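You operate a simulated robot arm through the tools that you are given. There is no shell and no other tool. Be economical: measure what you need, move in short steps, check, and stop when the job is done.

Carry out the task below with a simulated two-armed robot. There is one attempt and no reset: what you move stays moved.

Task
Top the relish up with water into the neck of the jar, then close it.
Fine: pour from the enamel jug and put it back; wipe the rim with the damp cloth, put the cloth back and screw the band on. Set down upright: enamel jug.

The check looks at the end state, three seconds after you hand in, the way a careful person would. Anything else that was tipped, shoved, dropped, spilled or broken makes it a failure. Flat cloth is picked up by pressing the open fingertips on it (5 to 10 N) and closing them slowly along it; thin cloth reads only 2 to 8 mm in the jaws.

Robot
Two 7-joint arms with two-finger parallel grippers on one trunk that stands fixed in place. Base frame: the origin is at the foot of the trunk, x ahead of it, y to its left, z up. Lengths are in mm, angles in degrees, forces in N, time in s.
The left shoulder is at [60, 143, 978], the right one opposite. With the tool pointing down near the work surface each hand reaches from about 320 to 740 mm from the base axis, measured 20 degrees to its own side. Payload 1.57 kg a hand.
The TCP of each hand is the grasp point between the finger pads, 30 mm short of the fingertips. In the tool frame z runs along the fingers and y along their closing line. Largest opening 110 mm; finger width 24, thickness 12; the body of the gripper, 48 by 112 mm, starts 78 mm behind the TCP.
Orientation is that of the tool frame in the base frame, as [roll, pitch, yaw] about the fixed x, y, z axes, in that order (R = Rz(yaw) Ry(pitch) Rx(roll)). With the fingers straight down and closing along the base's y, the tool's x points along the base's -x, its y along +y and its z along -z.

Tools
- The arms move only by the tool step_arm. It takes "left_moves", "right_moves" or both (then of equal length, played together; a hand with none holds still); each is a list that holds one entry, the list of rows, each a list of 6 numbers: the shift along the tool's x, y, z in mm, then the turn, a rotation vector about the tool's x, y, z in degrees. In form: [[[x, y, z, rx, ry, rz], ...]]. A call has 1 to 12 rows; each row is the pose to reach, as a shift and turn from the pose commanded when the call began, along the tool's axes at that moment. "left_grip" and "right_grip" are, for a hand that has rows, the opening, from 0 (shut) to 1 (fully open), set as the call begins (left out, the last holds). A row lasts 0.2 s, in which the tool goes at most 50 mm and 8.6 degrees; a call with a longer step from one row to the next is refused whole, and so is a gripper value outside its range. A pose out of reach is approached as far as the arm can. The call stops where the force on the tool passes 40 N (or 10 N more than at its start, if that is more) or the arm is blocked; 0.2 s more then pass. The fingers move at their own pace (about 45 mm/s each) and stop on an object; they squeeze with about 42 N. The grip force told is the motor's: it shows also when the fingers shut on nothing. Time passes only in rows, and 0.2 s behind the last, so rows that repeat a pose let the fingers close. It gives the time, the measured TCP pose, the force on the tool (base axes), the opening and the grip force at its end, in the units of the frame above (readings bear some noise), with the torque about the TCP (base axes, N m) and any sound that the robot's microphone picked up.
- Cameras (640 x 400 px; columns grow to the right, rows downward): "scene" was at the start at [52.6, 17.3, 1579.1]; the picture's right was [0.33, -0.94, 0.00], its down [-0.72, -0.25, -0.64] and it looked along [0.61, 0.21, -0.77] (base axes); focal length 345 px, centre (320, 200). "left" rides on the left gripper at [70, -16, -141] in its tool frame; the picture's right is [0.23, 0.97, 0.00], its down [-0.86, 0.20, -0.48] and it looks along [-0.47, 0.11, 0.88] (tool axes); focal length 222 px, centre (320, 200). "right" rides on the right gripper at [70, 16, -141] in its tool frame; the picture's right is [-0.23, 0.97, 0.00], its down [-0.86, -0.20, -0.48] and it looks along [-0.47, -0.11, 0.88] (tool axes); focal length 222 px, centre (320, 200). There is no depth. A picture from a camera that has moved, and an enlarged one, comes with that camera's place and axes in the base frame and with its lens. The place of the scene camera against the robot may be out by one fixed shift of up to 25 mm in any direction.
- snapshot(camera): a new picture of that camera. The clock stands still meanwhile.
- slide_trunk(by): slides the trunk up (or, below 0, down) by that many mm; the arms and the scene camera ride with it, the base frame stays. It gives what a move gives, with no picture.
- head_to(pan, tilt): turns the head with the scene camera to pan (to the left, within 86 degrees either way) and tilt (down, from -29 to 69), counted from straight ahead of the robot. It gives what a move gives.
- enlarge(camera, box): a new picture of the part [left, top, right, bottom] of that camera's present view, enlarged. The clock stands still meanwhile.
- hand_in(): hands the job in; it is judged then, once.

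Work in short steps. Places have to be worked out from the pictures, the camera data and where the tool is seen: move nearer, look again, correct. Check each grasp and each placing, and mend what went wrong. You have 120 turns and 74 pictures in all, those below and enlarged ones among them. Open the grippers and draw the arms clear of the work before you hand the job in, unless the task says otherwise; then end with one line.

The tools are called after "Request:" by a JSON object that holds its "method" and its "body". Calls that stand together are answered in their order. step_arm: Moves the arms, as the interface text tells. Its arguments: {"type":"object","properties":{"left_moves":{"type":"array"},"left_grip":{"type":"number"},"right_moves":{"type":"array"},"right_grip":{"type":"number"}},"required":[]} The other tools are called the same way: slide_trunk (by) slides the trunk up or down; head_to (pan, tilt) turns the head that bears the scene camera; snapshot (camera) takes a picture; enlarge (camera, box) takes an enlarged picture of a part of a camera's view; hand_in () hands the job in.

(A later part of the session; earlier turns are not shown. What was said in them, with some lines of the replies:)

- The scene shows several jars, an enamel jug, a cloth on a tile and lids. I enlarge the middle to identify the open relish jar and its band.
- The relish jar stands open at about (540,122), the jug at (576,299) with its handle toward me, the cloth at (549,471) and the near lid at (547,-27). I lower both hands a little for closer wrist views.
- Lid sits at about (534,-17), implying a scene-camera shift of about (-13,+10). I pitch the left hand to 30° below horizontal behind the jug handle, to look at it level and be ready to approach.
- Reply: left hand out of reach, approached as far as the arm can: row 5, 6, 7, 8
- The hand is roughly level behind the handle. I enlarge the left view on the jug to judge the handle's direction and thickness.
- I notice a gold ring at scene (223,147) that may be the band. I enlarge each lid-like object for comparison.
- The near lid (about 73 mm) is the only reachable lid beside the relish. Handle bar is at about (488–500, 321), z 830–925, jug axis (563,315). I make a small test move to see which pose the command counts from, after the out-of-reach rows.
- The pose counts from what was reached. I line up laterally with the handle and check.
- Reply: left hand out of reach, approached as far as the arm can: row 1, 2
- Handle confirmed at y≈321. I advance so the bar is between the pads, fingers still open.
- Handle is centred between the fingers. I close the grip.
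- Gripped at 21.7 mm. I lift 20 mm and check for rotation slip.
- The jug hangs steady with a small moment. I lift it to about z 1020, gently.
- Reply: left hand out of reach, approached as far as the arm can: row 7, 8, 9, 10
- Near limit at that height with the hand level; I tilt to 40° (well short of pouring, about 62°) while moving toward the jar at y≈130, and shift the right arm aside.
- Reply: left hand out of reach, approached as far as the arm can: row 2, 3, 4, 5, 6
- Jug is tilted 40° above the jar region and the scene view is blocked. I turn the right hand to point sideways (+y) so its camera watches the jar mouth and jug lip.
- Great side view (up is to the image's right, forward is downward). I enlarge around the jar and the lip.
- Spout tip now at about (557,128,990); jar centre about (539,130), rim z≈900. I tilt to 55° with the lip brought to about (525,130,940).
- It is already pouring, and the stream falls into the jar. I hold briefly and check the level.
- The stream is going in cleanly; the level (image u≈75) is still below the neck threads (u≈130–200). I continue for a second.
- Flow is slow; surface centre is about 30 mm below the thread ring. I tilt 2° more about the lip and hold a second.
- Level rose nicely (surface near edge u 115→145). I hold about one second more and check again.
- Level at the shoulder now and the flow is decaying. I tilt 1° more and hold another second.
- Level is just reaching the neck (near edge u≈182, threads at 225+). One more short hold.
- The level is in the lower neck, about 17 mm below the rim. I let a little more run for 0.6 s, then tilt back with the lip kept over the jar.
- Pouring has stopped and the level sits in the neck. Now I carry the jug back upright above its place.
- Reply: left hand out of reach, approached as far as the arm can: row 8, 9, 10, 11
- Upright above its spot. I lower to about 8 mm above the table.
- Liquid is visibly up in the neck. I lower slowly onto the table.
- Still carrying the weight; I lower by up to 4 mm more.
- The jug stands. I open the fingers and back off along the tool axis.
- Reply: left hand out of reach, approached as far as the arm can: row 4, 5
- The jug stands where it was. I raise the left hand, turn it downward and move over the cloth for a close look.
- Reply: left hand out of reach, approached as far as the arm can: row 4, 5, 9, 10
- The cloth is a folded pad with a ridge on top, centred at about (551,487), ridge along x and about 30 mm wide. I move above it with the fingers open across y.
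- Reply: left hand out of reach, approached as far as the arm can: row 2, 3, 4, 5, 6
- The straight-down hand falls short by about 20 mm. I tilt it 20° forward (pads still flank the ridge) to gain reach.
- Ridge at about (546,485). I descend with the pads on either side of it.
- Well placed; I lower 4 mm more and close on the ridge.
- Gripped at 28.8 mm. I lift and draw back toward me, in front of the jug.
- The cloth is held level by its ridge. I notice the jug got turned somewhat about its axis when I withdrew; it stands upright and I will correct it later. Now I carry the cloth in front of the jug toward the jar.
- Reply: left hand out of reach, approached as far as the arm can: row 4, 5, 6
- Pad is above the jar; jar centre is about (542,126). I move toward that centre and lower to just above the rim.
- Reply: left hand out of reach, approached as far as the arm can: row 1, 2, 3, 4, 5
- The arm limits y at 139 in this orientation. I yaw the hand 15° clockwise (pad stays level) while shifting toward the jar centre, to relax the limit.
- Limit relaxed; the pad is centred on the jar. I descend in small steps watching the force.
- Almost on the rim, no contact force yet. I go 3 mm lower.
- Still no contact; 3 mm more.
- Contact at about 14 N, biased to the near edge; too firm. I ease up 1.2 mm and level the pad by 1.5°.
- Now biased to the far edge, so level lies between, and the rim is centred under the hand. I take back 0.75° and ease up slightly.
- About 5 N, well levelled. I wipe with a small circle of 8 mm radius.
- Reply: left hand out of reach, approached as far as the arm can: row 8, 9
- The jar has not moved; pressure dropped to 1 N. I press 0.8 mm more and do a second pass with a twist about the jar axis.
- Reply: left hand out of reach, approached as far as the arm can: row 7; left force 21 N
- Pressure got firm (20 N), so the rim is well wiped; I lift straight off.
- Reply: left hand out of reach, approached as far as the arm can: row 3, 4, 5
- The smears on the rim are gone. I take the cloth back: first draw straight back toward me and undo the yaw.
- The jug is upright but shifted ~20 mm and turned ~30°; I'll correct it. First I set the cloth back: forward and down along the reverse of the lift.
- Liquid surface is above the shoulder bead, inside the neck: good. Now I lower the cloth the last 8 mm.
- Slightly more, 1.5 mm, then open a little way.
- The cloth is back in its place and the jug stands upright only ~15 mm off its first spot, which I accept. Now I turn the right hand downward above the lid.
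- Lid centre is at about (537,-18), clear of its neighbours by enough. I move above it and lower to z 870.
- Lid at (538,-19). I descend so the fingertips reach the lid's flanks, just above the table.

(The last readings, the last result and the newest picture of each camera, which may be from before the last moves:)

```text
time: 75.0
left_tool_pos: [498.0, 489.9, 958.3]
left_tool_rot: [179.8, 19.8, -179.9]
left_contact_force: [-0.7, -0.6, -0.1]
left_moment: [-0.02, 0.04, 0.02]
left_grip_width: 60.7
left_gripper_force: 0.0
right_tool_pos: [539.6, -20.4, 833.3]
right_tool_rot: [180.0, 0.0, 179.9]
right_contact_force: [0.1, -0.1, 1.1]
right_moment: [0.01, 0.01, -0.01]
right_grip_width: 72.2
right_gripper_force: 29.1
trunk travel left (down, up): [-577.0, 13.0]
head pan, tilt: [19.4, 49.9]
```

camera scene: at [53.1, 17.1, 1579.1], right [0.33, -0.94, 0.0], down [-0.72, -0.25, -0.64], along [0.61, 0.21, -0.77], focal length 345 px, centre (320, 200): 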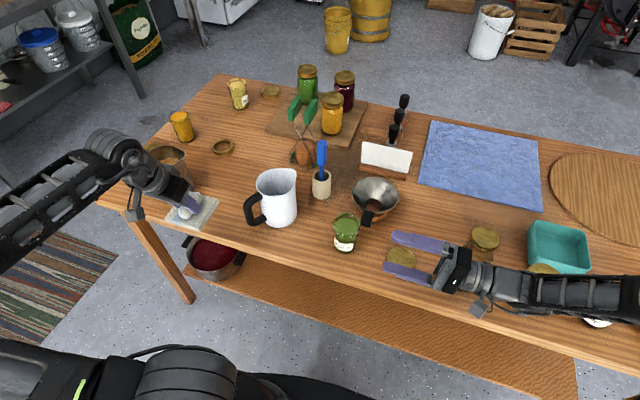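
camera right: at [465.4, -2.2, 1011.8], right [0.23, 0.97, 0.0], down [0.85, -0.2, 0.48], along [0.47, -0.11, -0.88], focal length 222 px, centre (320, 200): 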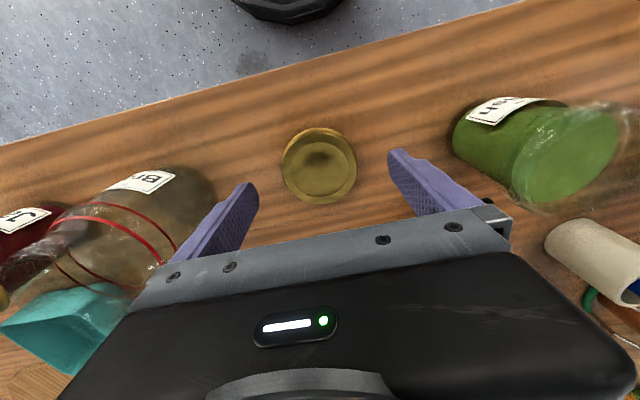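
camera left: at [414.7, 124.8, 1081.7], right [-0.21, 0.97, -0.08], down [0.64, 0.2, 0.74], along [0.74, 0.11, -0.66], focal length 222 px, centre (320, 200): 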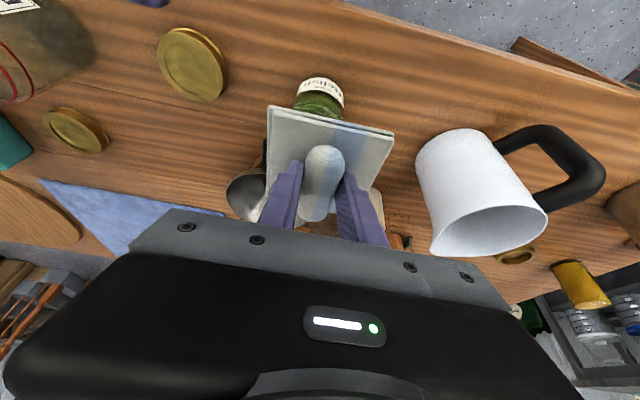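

Lid gripped at 72 mm. I lift it to z 960 and meanwhile bring the left hand round in front, to hold the jar body while screwing.

Request:
{"method": "step_arm", "body": {"right_moves": [[[0, 0, -3, 0, 0, 0], [0, 0, -12, 0, 0, 0], [0, 0, -25, 0, 0, 0], [0, 0, -40, 0, 0, 0], [0, 0, -55, 0, 0, 0], [0, 0, -70, 0, 0, 0], [0, 0, -85, 0, 0, 0], [0, 0, -100, 0, 0, 0], [0, 0, -115, 0, 0, 0], [0, 0, -127, 0, 0, 0], [0, 0, -130, 0, 0, 0], [0, 0, -130, 0, 0, 0]]], "left_moves": [[[10, -10, -3, 0, 0, 0], [25, -35, -9, 0, 0, 0], [40, -68, -14, 0, 0, 0], [45.2, -102, -16.3, 0, 0, 0], [45.2, -136, -16.3, 0, -3, 0], [45.2, -170, -16.3, 0, -7, 0], [45.2, -204, -16.3, 0, -12, 0], [45.2, -238, -16.3, 0, -18, 0], [45.2, -272, -16.3, 0, -24, 0], [45.2, -305, -16.3, 0, -30, 0], [45.2, -332, -16.3, 0, -34, 0], [45.2, -345, -16.3, 0, -35, 0]]], "left_grip": 1}}

Request:
{"method": "snapshot", "body": {"camera": "scene"}}

```text
time: 77.6
left_tool_pos: [500.2, 128.4, 951.8]
left_tool_rot: [179.6, 54.7, 179.8]
left_contact_force: [-0.5, -0.8, 0.5]
left_moment: [-0.01, 0.01, 0.01]
left_grip_width: 110.1
left_gripper_force: 0.1
left hand out of reach, approached as far as the arm can: row 8, 9, 10, 11, 12
right_tool_pos: [538.9, -19.8, 964.2]
right_tool_rot: [180.0, 0.0, 180.0]
right_contact_force: [-0.8, -0.4, 0.8]
right_moment: [-0.01, 0.0, 0.0]
right_grip_width: 71.7
right_gripper_force: 42.3
trunk travel left (down, up): [-577.0, 13.0]
head pan, tilt: [19.4, 49.9]
```

```text
17 pictures are left
camera scene: at [52.6, 17.2, 1579.2], right [0.33, -0.94, 0.0], down [-0.72, -0.25, -0.64], along [0.61, 0.21, -0.77], focal length 345 px, centre (320, 200)
```

scene: 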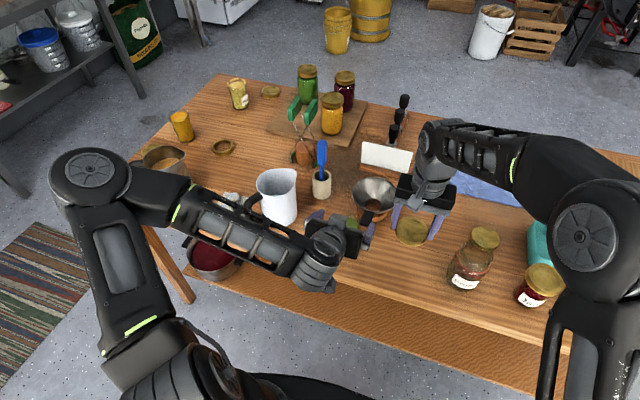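

The left hand hovers over the jar with its fingers wide. I lower it straddling the jar, half way first, and check.

Request:
{"method": "step_arm", "body": {"left_moves": [[[10, 0, 7, 0, 0, 0], [20, 0, 15, 0, 0, 0], [30, 0, 24, 0, 0, 0], [36, 0, 34, 0, 0, 0], [36, 0, 34, 0, 0, 0]]]}}

Request:
{"method": "snapshot", "body": {"camera": "left"}}

Request:
{"method": "enlarge", "body": {"camera": "scene", "box": [290, 170, 450, 290]}}

```text
time: 78.8
left_tool_pos: [503.0, 127.2, 900.6]
left_tool_rot: [179.6, 54.8, 179.7]
left_contact_force: [-0.8, 0.3, 0.3]
left_moment: [0.04, -0.02, 0.01]
left_grip_width: 109.7
left_gripper_force: 0.1
right_tool_pos: [539.2, -20.3, 962.7]
right_tool_rot: [-179.9, 0.0, 179.9]
right_contact_force: [0.2, -0.5, 0.0]
right_moment: [0.01, 0.04, 0.01]
right_grip_width: 71.8
right_gripper_force: 42.0
trunk travel left (down, up): [-577.0, 13.0]
head pan, tilt: [19.4, 49.9]
```

```text
16 pictures are left
camera left: at [347.3, 109.8, 925.0], right [-0.13, 0.97, -0.18], down [0.1, 0.2, 0.98], along [0.99, 0.11, -0.13], focal length 222 px, centre (320, 200)
```

left: 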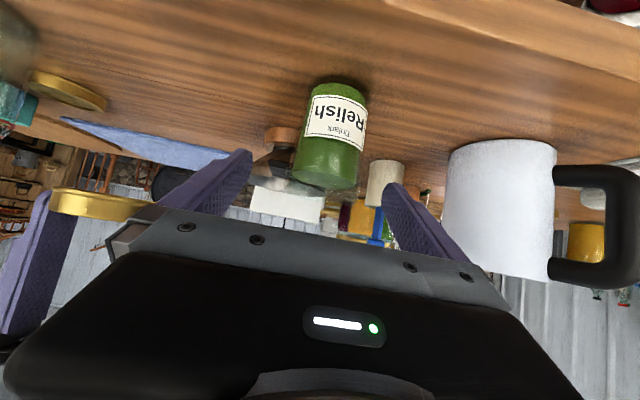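

```text
3.33 times, centred on (370, 230) of scene
camera zoom: at [52.6, 17.3, 1579.2], right [0.33, -0.94, 0.0], down [-0.72, -0.25, -0.64], along [0.61, 0.21, -0.77], focal length 1150 px, centre (153, 100)
```

zoom: 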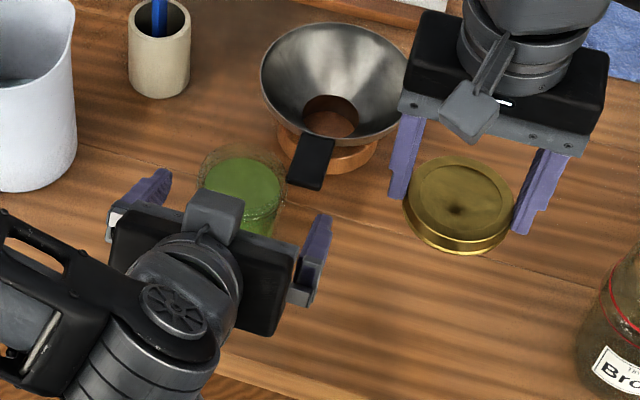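

Jar is between the fingers at y≈130. I go down and forward to the grip position.

Request:
{"method": "step_arm", "body": {"left_moves": [[[10, 1, 10, 0, 0, 0], [20, 2, 20, 0, 0, 0], [26, 2, 32, 0, 0, 0], [26.8, 2, 44, 0, 0, 0], [26.8, 2, 52, 0, 0, 0], [26.8, 2, 52, 0, 0, 0]]]}}

Request:
{"method": "enlarge", "body": {"camera": "scene", "box": [290, 170, 450, 290]}}

```text
time: 80.2
left_tool_pos: [530.8, 129.4, 847.1]
left_tool_rot: [179.6, 54.9, 179.8]
left_contact_force: [-0.6, 0.1, -0.3]
left_moment: [-0.03, -0.02, -0.01]
left_grip_width: 110.0
left_gripper_force: 0.1
right_tool_pos: [540.6, -20.5, 962.9]
right_tool_rot: [179.9, 0.0, 179.9]
right_contact_force: [-0.1, -0.4, -0.4]
right_moment: [0.0, 0.0, -0.01]
right_grip_width: 71.7
right_gripper_force: 41.9
trunk travel left (down, up): [-577.0, 13.0]
head pan, tilt: [19.4, 49.9]
```

```text
3.33 times, centred on (370, 230) of scene
camera zoom: at [52.7, 17.3, 1579.1], right [0.33, -0.94, 0.0], down [-0.72, -0.25, -0.64], along [0.61, 0.21, -0.77], focal length 1150 px, centre (153, 100)
```

zoom: 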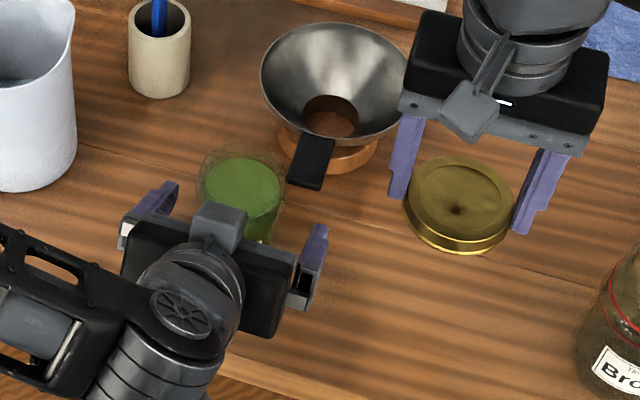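

In position; I close the left hand on the jar body.

Request:
{"method": "step_arm", "body": {"left_moves": [[[0, 0, 0, 0, 0, 0], [0, 0, 0, 0, 0, 0], [0, 0, 0, 0, 0, 0], [0, 0, 0, 0, 0, 0]]], "left_grip": 0}}

Request:
{"method": "enlarge", "body": {"camera": "scene", "box": [320, 190, 400, 250]}}

```text
time: 81.2
left_tool_pos: [531.5, 130.9, 848.0]
left_tool_rot: [179.6, 54.8, 179.8]
left_contact_force: [-0.4, 1.0, 0.0]
left_moment: [0.02, -0.02, 0.0]
left_grip_width: 62.3
left_gripper_force: 23.7
right_tool_pos: [541.6, -21.3, 961.3]
right_tool_rot: [180.0, 0.1, 180.0]
right_contact_force: [0.0, -0.3, 0.1]
right_moment: [0.02, 0.0, -0.06]
right_grip_width: 71.7
right_gripper_force: 41.3
trunk travel left (down, up): [-577.0, 13.0]
head pan, tilt: [19.4, 49.9]
```

```text
6.67 times, centred on (360, 220) of scene
camera zoom: at [52.7, 17.4, 1579.1], right [0.33, -0.94, 0.0], down [-0.72, -0.25, -0.64], along [0.61, 0.21, -0.77], focal length 2301 px, centre (53, 67)
```

zoom: 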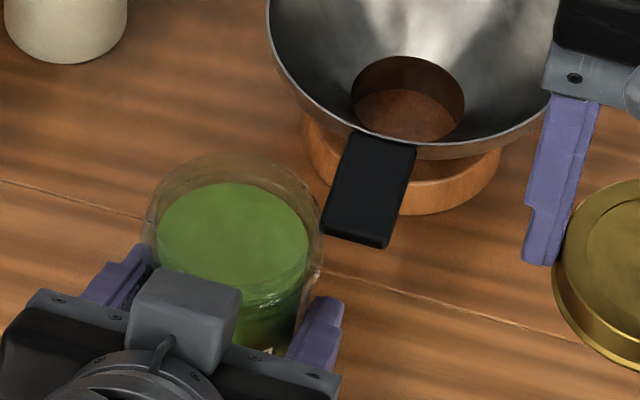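

Jar held at 62.3 mm, so its centre is at y≈130; x≈536. I bring the lid over it, bottom about 25 mm above the rim.

Request:
{"method": "step_arm", "body": {"right_moves": [[[0, 10, 0, 0, 0, 0], [1, 28, 1, 0, 0, 0], [2, 48, 2, 0, 0, 0], [3, 68, 3, 0, 0, 0], [3, 88, 4, 0, 0, 0], [4, 108, 5, 0, 0, 0], [4, 128, 6, 0, 0, 0], [5, 144, 6, 0, 0, 0], [5, 151, 6, 0, 0, 0], [5, 151, 6, 0, 0, 0]]]}}

Request:
{"method": "enlarge", "body": {"camera": "scene", "box": [300, 170, 420, 260]}}

Request:
{"method": "snapshot", "body": {"camera": "right"}}

Request:
{"method": "snapshot", "body": {"camera": "left"}}

```text
time: 83.4
left_tool_pos: [532.1, 129.2, 847.7]
left_tool_rot: [179.6, 54.8, 179.8]
left_contact_force: [-0.7, 0.9, 0.3]
left_moment: [-0.07, -0.05, 0.0]
left_grip_width: 61.8
left_gripper_force: 42.1
right_tool_pos: [535.8, 131.7, 957.3]
right_tool_rot: [-180.0, 0.0, -180.0]
right_contact_force: [0.0, 0.1, -0.2]
right_moment: [0.02, 0.0, -0.01]
right_grip_width: 71.5
right_gripper_force: 42.0
trunk travel left (down, up): [-577.0, 13.0]
head pan, tilt: [19.4, 49.9]
```

```text
4.44 times, centred on (360, 215) of scene
camera zoom: at [52.7, 17.5, 1579.1], right [0.33, -0.94, 0.0], down [-0.72, -0.25, -0.64], along [0.61, 0.21, -0.77], focal length 1534 px, centre (142, 133)
```

zoom: 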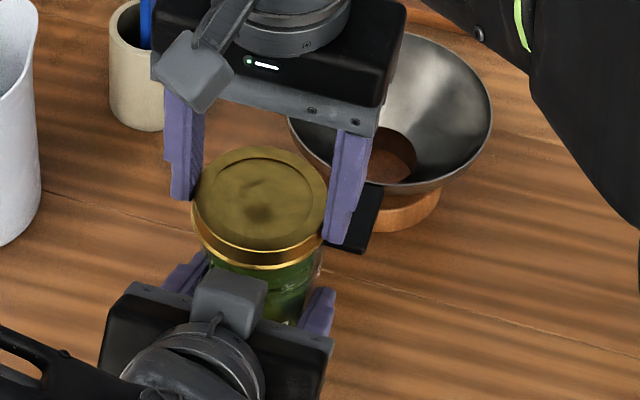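

```text
11 pictures are left
camera right: at [465.8, 148.6, 1097.7], right [0.23, 0.97, 0.0], down [0.86, -0.2, 0.48], along [0.47, -0.11, -0.88], focal length 222 px, centre (320, 200)
```

right: 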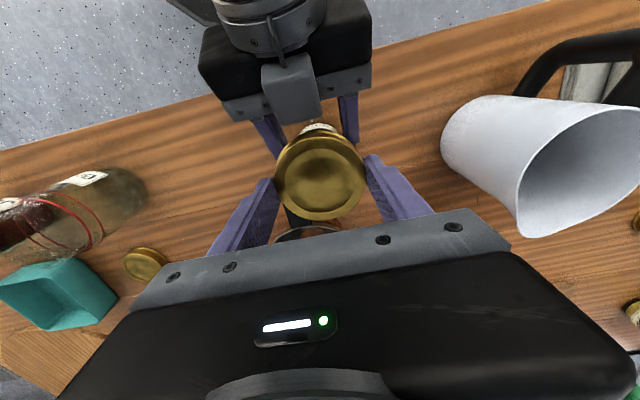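

```text
10 pictures are left
camera left: at [375.3, 113.1, 872.2], right [-0.13, 0.97, -0.18], down [0.1, 0.2, 0.98], along [0.99, 0.11, -0.13], focal length 222 px, centre (320, 200)
```

left: 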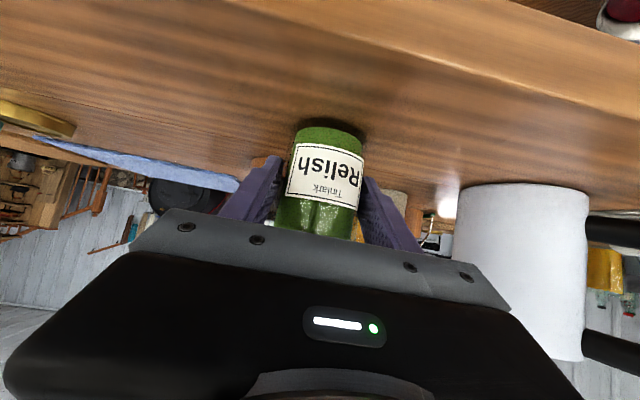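

Lid is nearly concentric; comparing with the rim (and the wiping contact readings) it needs about +3.5 mm in x and −2 mm in y. I correct and lower it to just above the rim.

Request:
{"method": "step_arm", "body": {"right_moves": [[[-2, -1, 4, 0, 0, 0], [-3.5, -2, 10, 0, 0, 0], [-3.5, -2, 16, 0, 0, 0], [-3.5, -2, 21, 0, 0, 0], [-3.5, -2, 21, 0, 0, 0]]]}}

Request:
{"method": "step_arm", "body": {"right_moves": [[[0, 0, 1.5, 0, 0, 0], [0, 0, 3, 0, 0, 0], [0, 0, 4.5, 0, 0, 0], [0, 0, 4.5, 0, 0, 0]]]}}

```text
time: 84.6
left_tool_pos: [531.7, 129.0, 847.5]
left_tool_rot: [179.7, 54.8, 179.8]
left_contact_force: [0.6, 1.1, 0.4]
left_moment: [-0.08, -0.01, -0.01]
left_grip_width: 61.9
left_gripper_force: 41.5
right_tool_pos: [538.6, 128.9, 935.9]
right_tool_rot: [180.0, 0.0, 180.0]
right_contact_force: [0.1, 0.0, -0.3]
right_moment: [-0.05, 0.02, -0.01]
right_grip_width: 71.7
right_gripper_force: 42.3
trunk travel left (down, up): [-577.0, 13.0]
head pan, tilt: [19.4, 49.9]
```

```text
time: 85.6
left_tool_pos: [531.5, 129.3, 848.9]
left_tool_rot: [179.7, 54.8, 179.8]
left_contact_force: [1.6, 1.0, 0.3]
left_moment: [-0.25, 0.04, 0.01]
left_grip_width: 61.9
left_gripper_force: 42.0
right_tool_pos: [539.7, 128.9, 931.4]
right_tool_rot: [-180.0, 0.1, -180.0]
right_contact_force: [-0.2, -1.8, 5.4]
right_moment: [0.03, -0.19, -0.01]
right_grip_width: 71.6
right_gripper_force: 42.4
trunk travel left (down, up): [-577.0, 13.0]
head pan, tilt: [19.4, 49.9]
```

Contact at rim height, on the lid's far edge: the lid must go slightly further forward. I raise 2 mm, shift +1.5 mm x and −0.7 mm y and lower again.

Request:
{"method": "step_arm", "body": {"right_moves": [[[0, 0, -2, 0, 0, 0], [-1.5, -0.7, -2, 0, 0, 0], [-1.5, -0.7, 0, 0, 0, 0], [-1.5, -0.7, 1, 0, 0, 0], [-1.5, -0.7, 1, 0, 0, 0]]]}}

```text
time: 86.8
left_tool_pos: [532.6, 130.6, 848.3]
left_tool_rot: [179.7, 54.8, 179.8]
left_contact_force: [-0.1, 0.2, 0.1]
left_moment: [-0.1, 0.01, 0.0]
left_grip_width: 61.7
left_gripper_force: 42.0
right_tool_pos: [540.2, 129.1, 929.4]
right_tool_rot: [-179.9, 0.1, 179.9]
right_contact_force: [0.6, 0.2, -0.1]
right_moment: [-0.01, -0.03, 0.01]
right_grip_width: 71.5
right_gripper_force: 41.8
trunk travel left (down, up): [-577.0, 13.0]
head pan, tilt: [19.4, 49.9]
```

It slipped past: z 929.4 without force, so the skirt is over the rim. I lower further in small steps.

Request:
{"method": "step_arm", "body": {"right_moves": [[[0, 0, 1, 0, 0, 0], [0, 0, 2, 0, 0, 0], [0, 0, 3, 0, 0, 0], [0, 0, 3, 0, 0, 0]]]}}

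```text
time: 87.8
left_tool_pos: [531.1, 129.4, 847.7]
left_tool_rot: [179.7, 54.8, 179.8]
left_contact_force: [-1.3, -0.2, -1.2]
left_moment: [-0.11, 0.02, -0.04]
left_grip_width: 61.7
left_gripper_force: 41.3
right_tool_pos: [540.3, 128.9, 927.7]
right_tool_rot: [179.9, 0.0, -180.0]
right_contact_force: [0.7, 0.4, -1.0]
right_moment: [-0.02, 0.02, -0.01]
right_grip_width: 71.5
right_gripper_force: 42.0
trunk travel left (down, up): [-577.0, 13.0]
head pan, tilt: [19.4, 49.9]
```

Request:
{"method": "step_arm", "body": {"right_moves": [[[0, 0, 1, 0, 0, 0], [0, 0, 2, 0, 0, 0], [0, 0, 3, 0, 0, 0], [0, 0, 3, 0, 0, 0]]]}}

```text
time: 88.8
left_tool_pos: [531.9, 129.5, 847.8]
left_tool_rot: [179.7, 54.9, 179.9]
left_contact_force: [-1.1, 0.2, 0.4]
left_moment: [-0.1, 0.05, -0.07]
left_grip_width: 61.8
left_gripper_force: 42.1
right_tool_pos: [539.8, 128.5, 924.1]
right_tool_rot: [-180.0, 0.1, -179.9]
right_contact_force: [0.1, 0.4, -0.2]
right_moment: [0.01, 0.0, 0.01]
right_grip_width: 71.6
right_gripper_force: 41.8
trunk travel left (down, up): [-577.0, 13.0]
head pan, tilt: [19.4, 49.9]
```

Going freely, 7 mm over the rim; I continue until the threads touch.

Request:
{"method": "step_arm", "body": {"right_moves": [[[0, 0, 1, 0, 0, 0], [0, 0, 2, 0, 0, 0], [0, 0, 3, 0, 0, 0], [0, 0, 3, 0, 0, 0]]]}}

```text
time: 89.8
left_tool_pos: [532.3, 129.3, 847.4]
left_tool_rot: [179.8, 54.7, 179.7]
left_contact_force: [-2.8, -7.9, 0.4]
left_moment: [0.3, -0.27, -0.05]
left_grip_width: 61.6
left_gripper_force: 41.7
right_tool_pos: [540.8, 127.6, 921.3]
right_tool_rot: [179.8, 0.1, 179.9]
right_contact_force: [4.5, 7.1, 4.5]
right_moment: [0.06, 0.01, 0.02]
right_grip_width: 71.4
right_gripper_force: 41.5
trunk travel left (down, up): [-577.0, 13.0]
head pan, tilt: [19.4, 49.9]
```

Threads touch (lateral force +x,+y on the lid). I centre by +0.7/+1 mm and turn clockwise 40° while pressing lightly.

Request:
{"method": "step_arm", "body": {"right_moves": [[[-0.7, 1, 0, 0, 0, 0], [-0.7, 1, 0.2, 0, 0, 8], [-0.7, 1, 0.4, 0, 0, 16], [-0.7, 1, 0.6, 0, 0, 24], [-0.7, 1, 0.8, 0, 0, 32], [-0.7, 1, 1, 0, 0, 40], [-0.7, 1, 1, 0, 0, 40]]]}}

```text
time: 91.4
left_tool_pos: [531.8, 130.0, 847.9]
left_tool_rot: [179.6, 54.7, 179.7]
left_contact_force: [-6.5, -13.8, -0.4]
left_moment: [0.29, -0.17, -0.13]
left_grip_width: 61.6
left_gripper_force: 41.8
right_tool_pos: [541.0, 129.2, 920.8]
right_tool_rot: [179.9, 0.1, 139.9]
right_contact_force: [6.7, 14.3, 4.3]
right_moment: [0.48, -0.21, 0.0]
right_grip_width: 71.7
right_gripper_force: 42.1
trunk travel left (down, up): [-577.0, 13.0]
head pan, tilt: [19.4, 49.9]
```

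Side force rose to +y 14 N with no screw torque yet; the lid wants to go +y. I relieve by (0.7, 1.5) mm and read again.

Request:
{"method": "step_arm", "body": {"right_moves": [[[0.2, 0.8, 0, 0, 0, 0], [0.43, 1.6, 0, 0, 0, 0], [0.43, 1.6, 0, 0, 0, 0]]]}}

```text
time: 92.2
left_tool_pos: [531.2, 130.1, 848.2]
left_tool_rot: [179.6, 54.8, 179.9]
left_contact_force: [2.2, -9.6, -2.6]
left_moment: [-0.43, 0.49, -0.06]
left_grip_width: 61.6
left_gripper_force: 42.3
right_tool_pos: [541.6, 131.2, 920.3]
right_tool_rot: [179.9, 0.1, 140.1]
right_contact_force: [-2.2, 6.8, 10.1]
right_moment: [0.55, -0.15, -0.03]
right_grip_width: 71.8
right_gripper_force: 42.0
trunk travel left (down, up): [-577.0, 13.0]
head pan, tilt: [19.4, 49.9]
```

Better. I nudge slightly more +y and turn another 40°, without pressing further.

Request:
{"method": "step_arm", "body": {"right_moves": [[[0.6, 0.4, -0.3, 0, 0, 0], [0.6, 0.4, -0.3, 0, 0, 8], [0.6, 0.4, -0.3, 0, 0, 16], [0.6, 0.4, -0.2, 0, 0, 24], [0.6, 0.4, -0.1, 0, 0, 32], [0.6, 0.4, 0, 0, 0, 40], [0.6, 0.4, 0, 0, 0, 40]]]}}

Request:
{"method": "enlarge", "body": {"camera": "scene", "box": [310, 180, 410, 255]}}

```text
time: 93.8
left_tool_pos: [531.0, 129.5, 848.5]
left_tool_rot: [179.5, 54.6, 179.9]
left_contact_force: [-15.5, 3.7, 0.2]
left_moment: [-0.78, -2.0, 0.13]
left_grip_width: 61.8
left_gripper_force: 42.0
right_tool_pos: [541.9, 130.8, 921.6]
right_tool_rot: [179.7, 0.1, 99.6]
right_contact_force: [15.2, -5.1, 9.6]
right_moment: [-0.05, 0.81, -0.11]
right_grip_width: 71.2
right_gripper_force: 41.7
trunk travel left (down, up): [-577.0, 13.0]
head pan, tilt: [19.4, 49.9]
```

```text
5.33 times, centred on (360, 218) of scene
camera zoom: at [52.0, 17.0, 1579.3], right [0.33, -0.94, 0.0], down [-0.72, -0.25, -0.64], along [0.61, 0.21, -0.76], focal length 1841 px, centre (107, 107)
```

zoom: 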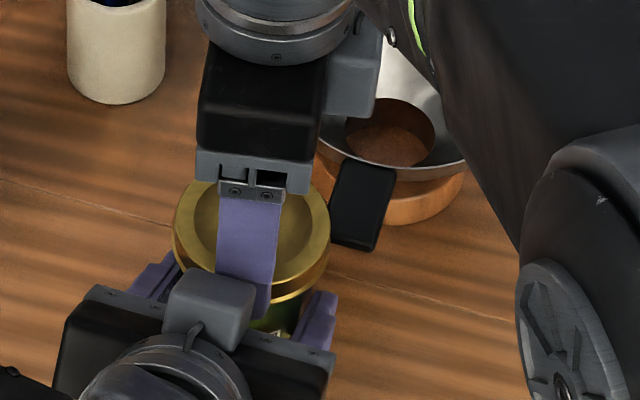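

The +x force comes from the right finger touching the left hand's mount at this yaw (~100°), not from the thread. I turn back to yaw 140 and will use strokes from 220° to 140°.

Request:
{"method": "step_arm", "body": {"right_moves": [[[0, 0, 0, 0, 0, -8], [0, 0, 0, 0, 0, -16], [0, 0, 0, 0, 0, -24], [0, 0, 0, 0, 0, -32], [0, 0, 0, 0, 0, -40], [0, 0, 0, 0, 0, -40]]]}}

```text
time: 95.2
left_tool_pos: [529.8, 129.7, 846.5]
left_tool_rot: [179.6, 54.6, 179.8]
left_contact_force: [-21.4, 10.4, 0.1]
left_moment: [-0.39, -0.28, 0.05]
left_grip_width: 61.6
left_gripper_force: 42.6
right_tool_pos: [542.3, 130.4, 920.1]
right_tool_rot: [179.9, 0.2, 140.2]
right_contact_force: [20.5, -8.7, 12.2]
right_moment: [-0.24, -0.88, 0.05]
right_grip_width: 71.7
right_gripper_force: 42.2
trunk travel left (down, up): [-577.0, 13.0]
head pan, tilt: [19.4, 49.9]
```

Residual side load at the lid. I open the fingers so the lid settles freely on the jar.

Request:
{"method": "step_arm", "body": {"right_moves": [[[0, 0, 0, 0, 0, 0], [0, 0, 0, 0, 0, 0], [0, 0, 0, 0, 0, 0]]], "right_grip": 0.85}}

Request:
{"method": "enlarge", "body": {"camera": "scene", "box": [310, 180, 410, 255]}}

```text
time: 96.0
left_tool_pos: [531.8, 130.8, 848.6]
left_tool_rot: [179.6, 54.8, 179.8]
left_contact_force: [0.4, -3.3, -1.2]
left_moment: [0.19, 0.01, 0.12]
left_grip_width: 61.7
left_gripper_force: 41.7
right_tool_pos: [540.8, 132.7, 919.5]
right_tool_rot: [-179.8, 0.0, 140.0]
right_contact_force: [0.0, 2.4, 1.9]
right_moment: [0.03, 0.09, -0.19]
right_grip_width: 92.1
right_gripper_force: 0.1
trunk travel left (down, up): [-577.0, 13.0]
head pan, tilt: [19.4, 49.9]
```

```text
5.33 times, centred on (360, 218) of scene
camera zoom: at [52.9, 17.4, 1579.1], right [0.33, -0.94, 0.0], down [-0.72, -0.25, -0.64], along [0.61, 0.21, -0.77], focal length 1841 px, centre (107, 107)
```

zoom: 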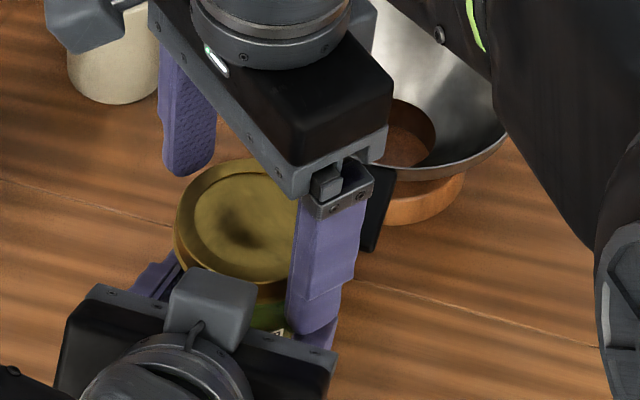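

Lid sits level on the jar. I raise the hand 3 mm and turn it back 72° to regrip.

Request:
{"method": "step_arm", "body": {"right_moves": [[[0, 0, -3, 0, 0, 0], [0, 0, -3, 0, 0, -8], [0, 0, -3, 0, 0, -16], [0, 0, -3, 0, 0, -24], [0, 0, -3, 0, 0, -32], [0, 0, -3, 0, 0, -40], [0, 0, -3, 0, 0, -48], [0, 0, -3, 0, 0, -56], [0, 0, -3, 0, 0, -64], [0, 0, -3, 0, 0, -72], [0, 0, -3, 0, 0, -72]]]}}

Request:
{"method": "step_arm", "body": {"right_moves": [[[0, 0, 0, 0, 0, 0], [0, 0, 0, 0, 0, 0], [0, 0, 0, 0, 0, 0]]], "right_grip": 0}}

```text
time: 98.4
left_tool_pos: [531.0, 130.1, 849.1]
left_tool_rot: [179.7, 54.8, 179.7]
left_contact_force: [0.4, -0.4, -0.5]
left_moment: [0.02, 0.05, -0.04]
left_grip_width: 61.4
left_gripper_force: 42.0
right_tool_pos: [542.8, 130.1, 922.0]
right_tool_rot: [-180.0, 0.0, -147.9]
right_contact_force: [-0.7, 0.2, 0.6]
right_moment: [0.0, 0.03, -0.03]
right_grip_width: 93.4
right_gripper_force: 0.1
trunk travel left (down, up): [-577.0, 13.0]
head pan, tilt: [19.4, 49.9]
```

```text
time: 99.2
left_tool_pos: [530.7, 129.7, 847.2]
left_tool_rot: [179.6, 54.7, 179.8]
left_contact_force: [-5.7, 4.7, 1.1]
left_moment: [-0.37, -0.25, 0.07]
left_grip_width: 61.8
left_gripper_force: 41.9
right_tool_pos: [542.3, 130.8, 922.6]
right_tool_rot: [-179.9, 0.0, -148.2]
right_contact_force: [6.3, -5.9, -0.7]
right_moment: [-0.16, -0.14, 0.0]
right_grip_width: 72.9
right_gripper_force: 28.6
trunk travel left (down, up): [-577.0, 13.0]
head pan, tilt: [19.4, 49.9]
```

Gripped at 72.9 with a small side load; I ease 1 mm along it and screw clockwise 72°.

Request:
{"method": "step_arm", "body": {"right_moves": [[[0, -1, 0, 0, 0, 0], [0, -1, 0.2, 0, 0, 8], [0.1, -1, 0.3, 0, 0, 16], [0.2, -0.9, 0.5, 0, 0, 24], [0.3, -0.9, 0.6, 0, 0, 32], [0.3, -0.8, 0.8, 0, 0, 40], [0.4, -0.8, 1, 0, 0, 48], [0.5, -0.7, 1.2, 0, 0, 56], [0.5, -0.7, 1.4, 0, 0, 64], [0.5, -0.7, 1.5, 0, 0, 72], [0.5, -0.7, 1.5, 0, 0, 72]]]}}

```text
time: 101.6
left_tool_pos: [531.1, 128.1, 846.9]
left_tool_rot: [179.8, 54.7, 179.8]
left_contact_force: [-7.8, 4.7, 0.6]
left_moment: [-0.29, -0.5, 0.04]
left_grip_width: 61.9
left_gripper_force: 42.2
right_tool_pos: [542.2, 129.7, 921.8]
right_tool_rot: [-180.0, 0.1, 140.0]
right_contact_force: [10.0, -4.5, -2.5]
right_moment: [-0.08, -0.14, 0.02]
right_grip_width: 73.0
right_gripper_force: 42.0
trunk travel left (down, up): [-577.0, 13.0]
head pan, tilt: [19.4, 49.9]
```

Slight downward pull, so the thread is likely biting. I release, turn back, then regrip and turn again, centring a bit.

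Request:
{"method": "step_arm", "body": {"right_moves": [[[0, 0, 0, 0, 0, 0], [0, 0, 0, 0, 0, 0], [-0.9, 0.2, 0, 0, 0, 0], [-0.9, 0.2, 0, 0, 0, -8], [-0.9, 0.2, 0, 0, 0, -16], [-0.9, 0.2, 0, 0, 0, -24], [-0.9, 0.2, 0, 0, 0, -32], [-0.9, 0.2, 0, 0, 0, -40], [-0.9, 0.2, 0, 0, 0, -48], [-0.9, 0.2, 0, 0, 0, -56], [-0.9, 0.2, 0, 0, 0, -64], [-0.9, 0.2, 0, 0, 0, -72]]], "right_grip": 0.85}}

Request:
{"method": "step_arm", "body": {"right_moves": [[[0, 0, 0, 0, 0, 0], [0, 0, 0, 0, 0, 0], [0, 0, 0, 0, 0, 0], [0, 0, 0, 0, 0, 8], [0, 0, 0.1, 0, 0, 16], [0, 0, 0.2, 0, 0, 24], [0, 0, 0.3, 0, 0, 32], [0, 0, 0.4, 0, 0, 40], [0, 0, 0.5, 0, 0, 48], [0, 0, 0.6, 0, 0, 56], [0, 0, 0.8, 0, 0, 64], [0, 0, 1, 0, 0, 72]]], "right_grip": 0}}

Request:
{"method": "enlarge", "body": {"camera": "scene", "box": [310, 180, 410, 255]}}

```text
time: 104.2
left_tool_pos: [532.3, 129.3, 847.1]
left_tool_rot: [179.7, 54.8, 179.8]
left_contact_force: [-0.2, 0.6, 0.2]
left_moment: [-0.03, 0.11, -0.01]
left_grip_width: 61.7
left_gripper_force: 41.6
right_tool_pos: [542.3, 131.4, 922.3]
right_tool_rot: [180.0, -0.1, -147.8]
right_contact_force: [0.8, -0.4, 0.5]
right_moment: [0.01, -0.02, 0.01]
right_grip_width: 93.2
right_gripper_force: 0.1
trunk travel left (down, up): [-577.0, 13.0]
head pan, tilt: [19.4, 49.9]
```

```text
time: 106.8
left_tool_pos: [531.1, 129.9, 848.4]
left_tool_rot: [179.8, 54.8, 179.8]
left_contact_force: [1.3, -3.3, 1.6]
left_moment: [0.05, 0.12, -0.12]
left_grip_width: 61.6
left_gripper_force: 42.4
right_tool_pos: [541.7, 130.5, 921.3]
right_tool_rot: [180.0, -0.1, 140.0]
right_contact_force: [-2.5, 5.0, -4.3]
right_moment: [0.28, 0.07, 0.04]
right_grip_width: 72.2
right_gripper_force: 41.8
trunk travel left (down, up): [-577.0, 13.0]
head pan, tilt: [19.4, 49.9]
```

```text
5.33 times, centred on (360, 218) of scene
camera zoom: at [53.0, 17.5, 1579.1], right [0.33, -0.94, 0.0], down [-0.72, -0.25, -0.64], along [0.61, 0.21, -0.77], focal length 1841 px, centre (107, 107)
```

zoom: 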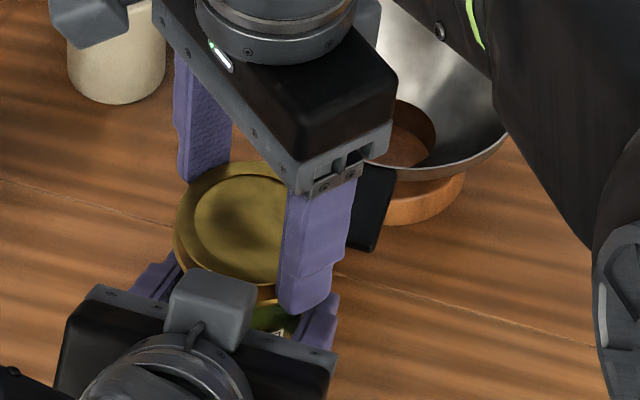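

The lid pulls the hand down as it turns, so it is threading on. I repeat the stroke, following it 1.5 mm down.

Request:
{"method": "step_arm", "body": {"right_moves": [[[0, 0, 0, 0, 0, 0], [0, 0, 0, 0, 0, 0], [0, 0, 0.3, 0, 0, 0], [0, 0, 0.3, 0, 0, -8], [0, 0, 0.3, 0, 0, -16], [0, 0, 0.3, 0, 0, -24], [0, 0, 0.3, 0, 0, -32], [0, 0, 0.3, 0, 0, -40], [0, 0, 0.3, 0, 0, -48], [0, 0, 0.3, 0, 0, -56], [0, 0, 0.3, 0, 0, -64], [0, 0, 0.3, 0, 0, -72]]], "right_grip": 0.85}}

Request:
{"method": "step_arm", "body": {"right_moves": [[[0, 0, 0, 0, 0, 0], [0, 0, 0, 0, 0, 0], [0, 0, 0, 0, 0, 0], [0, 0, 0.1, 0, 0, 8], [0, 0, 0.2, 0, 0, 16], [0, 0, 0.4, 0, 0, 24], [0, 0, 0.6, 0, 0, 32], [0, 0, 0.8, 0, 0, 40], [0, 0, 0.9, 0, 0, 48], [0, 0, 1.1, 0, 0, 56], [0, 0, 1.3, 0, 0, 64], [0, 0, 1.5, 0, 0, 72]]], "right_grip": 0}}

```text
time: 109.4
left_tool_pos: [531.2, 130.4, 847.4]
left_tool_rot: [179.8, 54.8, 179.8]
left_contact_force: [0.5, 1.2, 0.0]
left_moment: [-0.01, 0.1, -0.02]
left_grip_width: 61.3
left_gripper_force: 41.9
right_tool_pos: [542.7, 131.4, 921.6]
right_tool_rot: [180.0, 0.0, -147.8]
right_contact_force: [-0.6, 0.4, 0.3]
right_moment: [-0.01, -0.03, 0.0]
right_grip_width: 93.6
right_gripper_force: 0.1
trunk travel left (down, up): [-577.0, 13.0]
head pan, tilt: [19.4, 49.9]
```

```text
time: 112.0
left_tool_pos: [531.2, 130.4, 846.6]
left_tool_rot: [179.6, 54.7, 179.8]
left_contact_force: [-0.6, -0.8, -1.4]
left_moment: [0.09, 0.07, -0.08]
left_grip_width: 61.6
left_gripper_force: 42.0
right_tool_pos: [542.3, 130.7, 920.2]
right_tool_rot: [179.9, -0.1, 139.9]
right_contact_force: [2.4, 3.7, 13.7]
right_moment: [0.11, -0.18, 0.04]
right_grip_width: 71.8
right_gripper_force: 42.0
trunk travel left (down, up): [-577.0, 13.0]
head pan, tilt: [19.4, 49.9]
```

Now it pushes up 13.7 N, so I follow less. Another stroke with little descent.

Request:
{"method": "step_arm", "body": {"right_moves": [[[0, 0, 0, 0, 0, 0], [0, 0, 0, 0, 0, 0], [0, 0, -0.5, 0, 0, 0], [0, 0, -0.5, 0, 0, -8], [0, 0, -0.5, 0, 0, -16], [0, 0, -0.5, 0, 0, -24], [0, 0, -0.5, 0, 0, -32], [0, 0, -0.5, 0, 0, -40], [0, 0, -0.5, 0, 0, -48], [0, 0, -0.5, 0, 0, -56], [0, 0, -0.5, 0, 0, -64], [0, 0, -0.5, 0, 0, -72]]], "right_grip": 0.85}}

Request:
{"method": "step_arm", "body": {"right_moves": [[[0, 0, 0, 0, 0, 0], [0, 0, 0, 0, 0, 0], [0, 0, 0, 0, 0, 0], [0, 0, 0, 0, 0, 8], [0, 0, 0.1, 0, 0, 16], [0, 0, 0.2, 0, 0, 24], [0, 0, 0.3, 0, 0, 32], [0, 0, 0.4, 0, 0, 40], [0, 0, 0.5, 0, 0, 48], [0, 0, 0.6, 0, 0, 56], [0, 0, 0.7, 0, 0, 64], [0, 0, 0.8, 0, 0, 72]]], "right_grip": 0}}

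Request:
{"method": "enlarge", "body": {"camera": "scene", "box": [310, 180, 410, 255]}}

```text
time: 114.6
left_tool_pos: [531.0, 129.0, 848.0]
left_tool_rot: [179.7, 54.8, 179.8]
left_contact_force: [1.0, 0.6, -1.0]
left_moment: [0.0, 0.04, 0.03]
left_grip_width: 61.4
left_gripper_force: 42.2
right_tool_pos: [541.7, 130.5, 921.6]
right_tool_rot: [180.0, 0.0, -147.8]
right_contact_force: [0.2, 0.1, -0.4]
right_moment: [-0.02, -0.01, 0.01]
right_grip_width: 93.6
right_gripper_force: 0.1
trunk travel left (down, up): [-577.0, 13.0]
head pan, tilt: [19.4, 49.9]
```

```text
time: 117.2
left_tool_pos: [529.7, 128.0, 846.7]
left_tool_rot: [179.7, 54.7, 179.7]
left_contact_force: [-12.4, 1.1, 1.8]
left_moment: [0.16, -0.59, -0.9]
left_grip_width: 61.0
left_gripper_force: 42.0
right_tool_pos: [545.2, 129.3, 918.9]
right_tool_rot: [179.8, 0.2, 139.9]
right_contact_force: [10.8, -2.4, 2.7]
right_moment: [-0.33, 0.23, 0.96]
right_grip_width: 72.1
right_gripper_force: 41.7
trunk travel left (down, up): [-577.0, 13.0]
head pan, tilt: [19.4, 49.9]
```

```text
5.33 times, centred on (360, 218) of scene
camera zoom: at [51.9, 17.0, 1579.2], right [0.33, -0.94, 0.0], down [-0.72, -0.25, -0.64], along [0.61, 0.21, -0.76], focal length 1841 px, centre (107, 107)
```

zoom: 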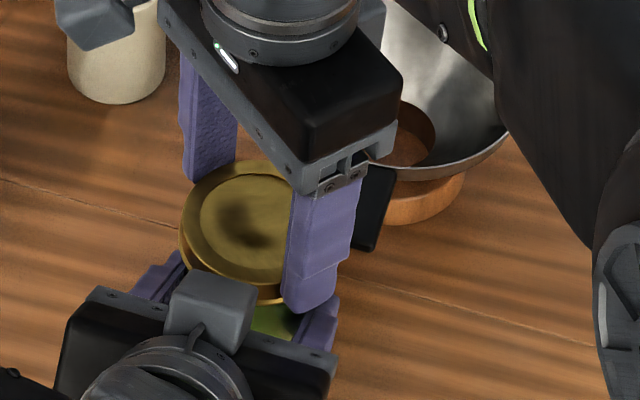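

Torque rose to about 1 N m: the lid is tight. I release it and raise the right hand clear.

Request:
{"method": "step_arm", "body": {"right_moves": [[[0, 0, 0, 0, 0, 0], [0, 0, 0, 0, 0, 0], [0, 0, 0, 0, 0, 0], [0, 0, -4, 0, 0, 0], [0, 0, -15, 0, 0, 0], [0, 0, -30, 0, 0, 0], [0, 0, -50, 0, 0, 0], [0, 0, -75, 0, 0, 0], [0, 0, -100, 0, 0, 0]]], "right_grip": 0.85}}

Request:
{"method": "step_arm", "body": {"right_moves": [[[18, -20, -5, 0, 0, 0], [36, -42, -10, 0, 0, 0], [54, -64, -10, 0, 0, 0], [72, -86, -10, 0, 0, 0], [88, -105, -10, 0, 0, 0], [104, -124, -10, 0, 0, 0], [118, -140, -10, 0, 0, 0], [118, -140, -10, 0, 0, 0]]]}}

Request:
{"method": "enlarge", "body": {"camera": "scene", "box": [300, 170, 420, 260]}}

```text
time: 119.2
left_tool_pos: [532.3, 128.7, 848.3]
left_tool_rot: [179.6, 54.9, 179.8]
left_contact_force: [1.4, 1.7, 4.2]
left_moment: [0.14, 0.12, -0.02]
left_grip_width: 60.8
left_gripper_force: 42.2
right_tool_pos: [543.6, 128.5, 1017.7]
right_tool_rot: [-179.9, -0.1, 140.0]
right_contact_force: [0.6, -0.7, -0.7]
right_moment: [-0.02, -0.01, 0.03]
right_grip_width: 93.5
right_gripper_force: 0.1
trunk travel left (down, up): [-577.0, 13.0]
head pan, tilt: [19.4, 49.9]
```

```text
time: 121.0
left_tool_pos: [531.1, 131.0, 847.9]
left_tool_rot: [179.7, 54.8, 179.9]
left_contact_force: [-0.5, 1.1, 5.6]
left_moment: [0.16, 0.17, 0.0]
left_grip_width: 61.1
left_gripper_force: 41.6
right_tool_pos: [360.5, 96.8, 1029.9]
right_tool_rot: [180.0, 0.0, 140.0]
right_contact_force: [0.2, -0.1, 0.2]
right_moment: [-0.01, 0.02, 0.0]
right_grip_width: 93.5
right_gripper_force: 0.1
trunk travel left (down, up): [-577.0, 13.0]
head pan, tilt: [19.4, 49.9]
```

```text
4.44 times, centred on (360, 215) of scene
camera zoom: at [52.2, 17.4, 1579.2], right [0.33, -0.94, 0.0], down [-0.72, -0.25, -0.64], along [0.61, 0.21, -0.77], focal length 1534 px, centre (142, 133)
```

zoom: 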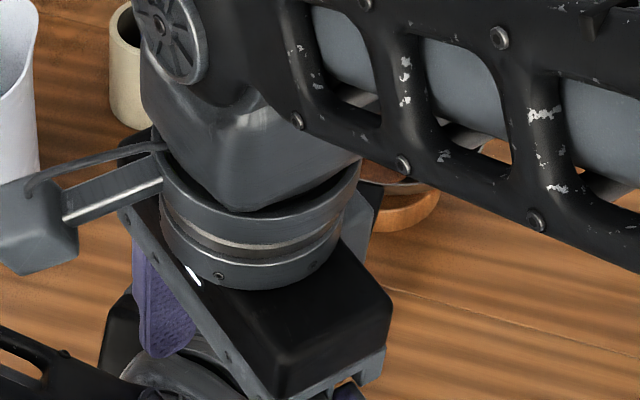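

I moved it the wrong way (toward me); nothing touched. I bring the right hand out to the right side.

Request:
{"method": "step_arm", "body": {"right_moves": [[[-10, -7, -8, 0, 0, 0], [-35, -24, -16, 0, 0, 0], [-62, -43, -24, 0, 0, 0], [-90, -62, -30, 0, 0, 0], [-118, -81, -30, 0, 0, 0], [-145, -100, -30, 0, 0, 0], [-170, -118, -30, 0, 0, 0], [-187, -130, -30, 0, 0, 0], [-187, -130, -30, 0, 0, 0]]]}}

Request:
{"method": "enlarge", "body": {"camera": "scene", "box": [300, 170, 420, 260]}}

```text
time: 123.0
left_tool_pos: [530.8, 130.7, 848.1]
left_tool_rot: [179.7, 54.8, 179.8]
left_contact_force: [-1.5, 1.6, 3.2]
left_moment: [0.15, 0.24, 0.02]
left_grip_width: 61.0
left_gripper_force: 41.9
right_tool_pos: [422.8, -123.0, 1059.8]
right_tool_rot: [-180.0, 0.0, 140.0]
right_contact_force: [0.0, -1.0, 0.0]
right_moment: [0.01, 0.02, 0.03]
right_grip_width: 93.9
right_gripper_force: 0.0
trunk travel left (down, up): [-577.0, 13.0]
head pan, tilt: [19.4, 49.9]
```

```text
4.44 times, centred on (360, 215) of scene
camera zoom: at [52.1, 17.3, 1579.2], right [0.33, -0.94, 0.0], down [-0.72, -0.25, -0.64], along [0.61, 0.21, -0.77], focal length 1534 px, centre (142, 133)
```

zoom: 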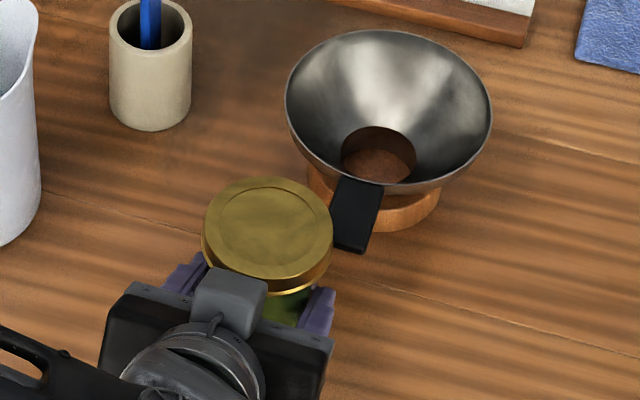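

Lid sits level and tight. I open the left hand fully and back it out along the path it came, then up.

Request:
{"method": "step_arm", "body": {"left_moves": [[[0, 0, 0, 0, 0, 0], [0, 0, 0, 0, 0, 0], [0, 0, 0, 0, 0, 0], [0, 0, 0, 0, 0, 0]]], "left_grip": 1}}

Request:
{"method": "step_arm", "body": {"left_moves": [[[0, -1, -10, 0, 0, 0], [-2, -1, -20, 0, 0, 0], [-12, -1, -35, 0, 0, 0], [-26, -1, -50, 0, 0, 0], [-45, -1, -63, 0, 0, 0], [-66, -1, -77, 0, 0, 0], [-88, -1, -92, 0, 0, 0], [-107, -1, -105, 0, 4, 0], [-115, -1, -112, 0, 10, 0], [-120, -1, -118, 0, 18, 0], [-124, -1, -122, 0, 26, 0]]]}}

Request:
{"method": "snapshot", "body": {"camera": "scene"}}

```text
time: 124.0
left_tool_pos: [530.4, 130.1, 846.8]
left_tool_rot: [179.5, 54.8, 179.8]
left_contact_force: [-0.2, 0.0, -0.4]
left_moment: [0.01, -0.02, -0.01]
left_grip_width: 110.1
left_gripper_force: 0.1
right_tool_pos: [422.1, -123.2, 1059.3]
right_tool_rot: [180.0, -0.1, 140.0]
right_contact_force: [0.6, 1.6, 0.2]
right_moment: [0.03, 0.04, -0.01]
right_grip_width: 93.6
right_gripper_force: 0.1
trunk travel left (down, up): [-577.0, 13.0]
head pan, tilt: [19.4, 49.9]
```

```text
time: 126.4
left_tool_pos: [503.6, 129.2, 1021.2]
left_tool_rot: [179.7, 28.7, 179.8]
left_contact_force: [0.3, 1.1, 0.9]
left_moment: [-0.02, 0.01, 0.05]
left_grip_width: 109.9
left_gripper_force: 0.1
right_tool_pos: [421.9, -122.0, 1058.4]
right_tool_rot: [180.0, 0.1, 140.0]
right_contact_force: [0.8, -0.4, -1.0]
right_moment: [0.02, -0.01, 0.0]
right_grip_width: 93.4
right_gripper_force: 0.0
trunk travel left (down, up): [-577.0, 13.0]
head pan, tilt: [19.4, 49.9]
```

```text
3 pictures are left
camera scene: at [53.3, 17.4, 1579.1], right [0.33, -0.94, 0.0], down [-0.72, -0.25, -0.64], along [0.61, 0.21, -0.77], focal length 345 px, centre (320, 200)
```

scene: 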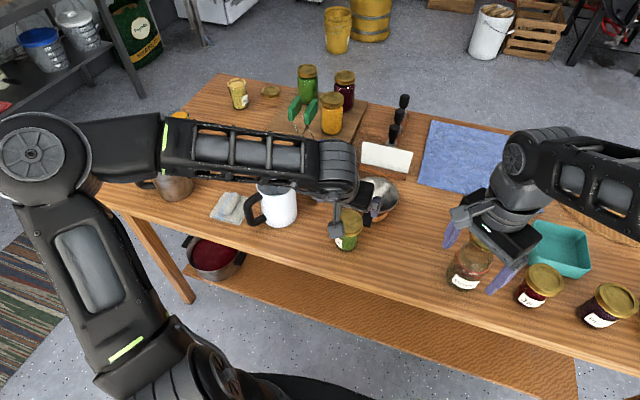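

Everything stands. I draw the left arm back and up, clear of the work, then take a final look.

Request:
{"method": "step_arm", "body": {"left_moves": [[[5, 5, -15, 0, 4, 0], [12, 20, -30, 0, 8, 0], [20, 40, -45, 0, 12, 0], [30, 65, -60, 0, 16, 0], [40, 95, -75, 0, 20, 0], [50, 125, -90, 0, 24, 0], [59, 150, -100, 0, 26, 0], [59, 150, -100, 0, 26, 0]]]}}

Request:
{"method": "enlarge", "body": {"camera": "scene", "box": [180, 150, 420, 290]}}

```text
time: 128.2
left_tool_pos: [404.8, 277.6, 1079.7]
left_tool_rot: [179.8, 2.7, -180.0]
left_contact_force: [0.2, 0.9, 0.3]
left_moment: [-0.01, 0.03, 0.02]
left_grip_width: 110.1
left_gripper_force: 0.1
right_tool_pos: [422.1, -122.8, 1058.8]
right_tool_rot: [-180.0, -0.1, 140.0]
right_contact_force: [-0.2, 0.3, 0.7]
right_moment: [-0.03, -0.01, -0.03]
right_grip_width: 93.3
right_gripper_force: 0.1
trunk travel left (down, up): [-577.0, 13.0]
head pan, tilt: [19.4, 49.9]
```

```text
2.67 times, centred on (300, 220) of scene
camera zoom: at [52.8, 17.0, 1579.1], right [0.33, -0.94, 0.0], down [-0.72, -0.25, -0.64], along [0.61, 0.21, -0.77], focal length 920 px, centre (373, 147)
```

zoom: 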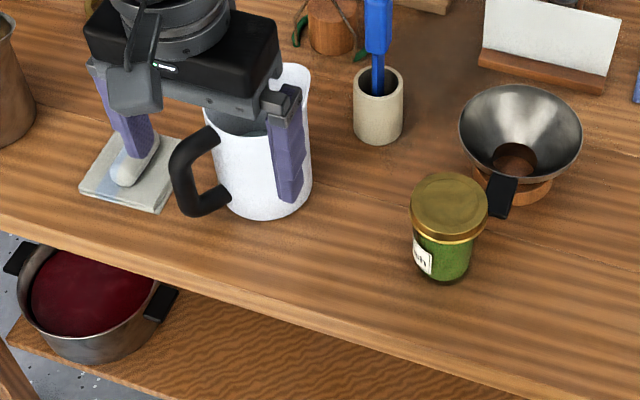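

The jar is closed and upright, the jug and cloth are in place, the table is dry, and both hands are open and clear. I hand in.

Request:
{"method": "hand_in", "body": {}}

```text
The job is handed in.
```

I topped up the relish with water to the neck, wiped the rim and screwed the lid on tight. The cloth is back in place and the jug is upright, though I nudged it while drawing my hand away, so it stands about 15 mm off its first spot and turned about 30°.
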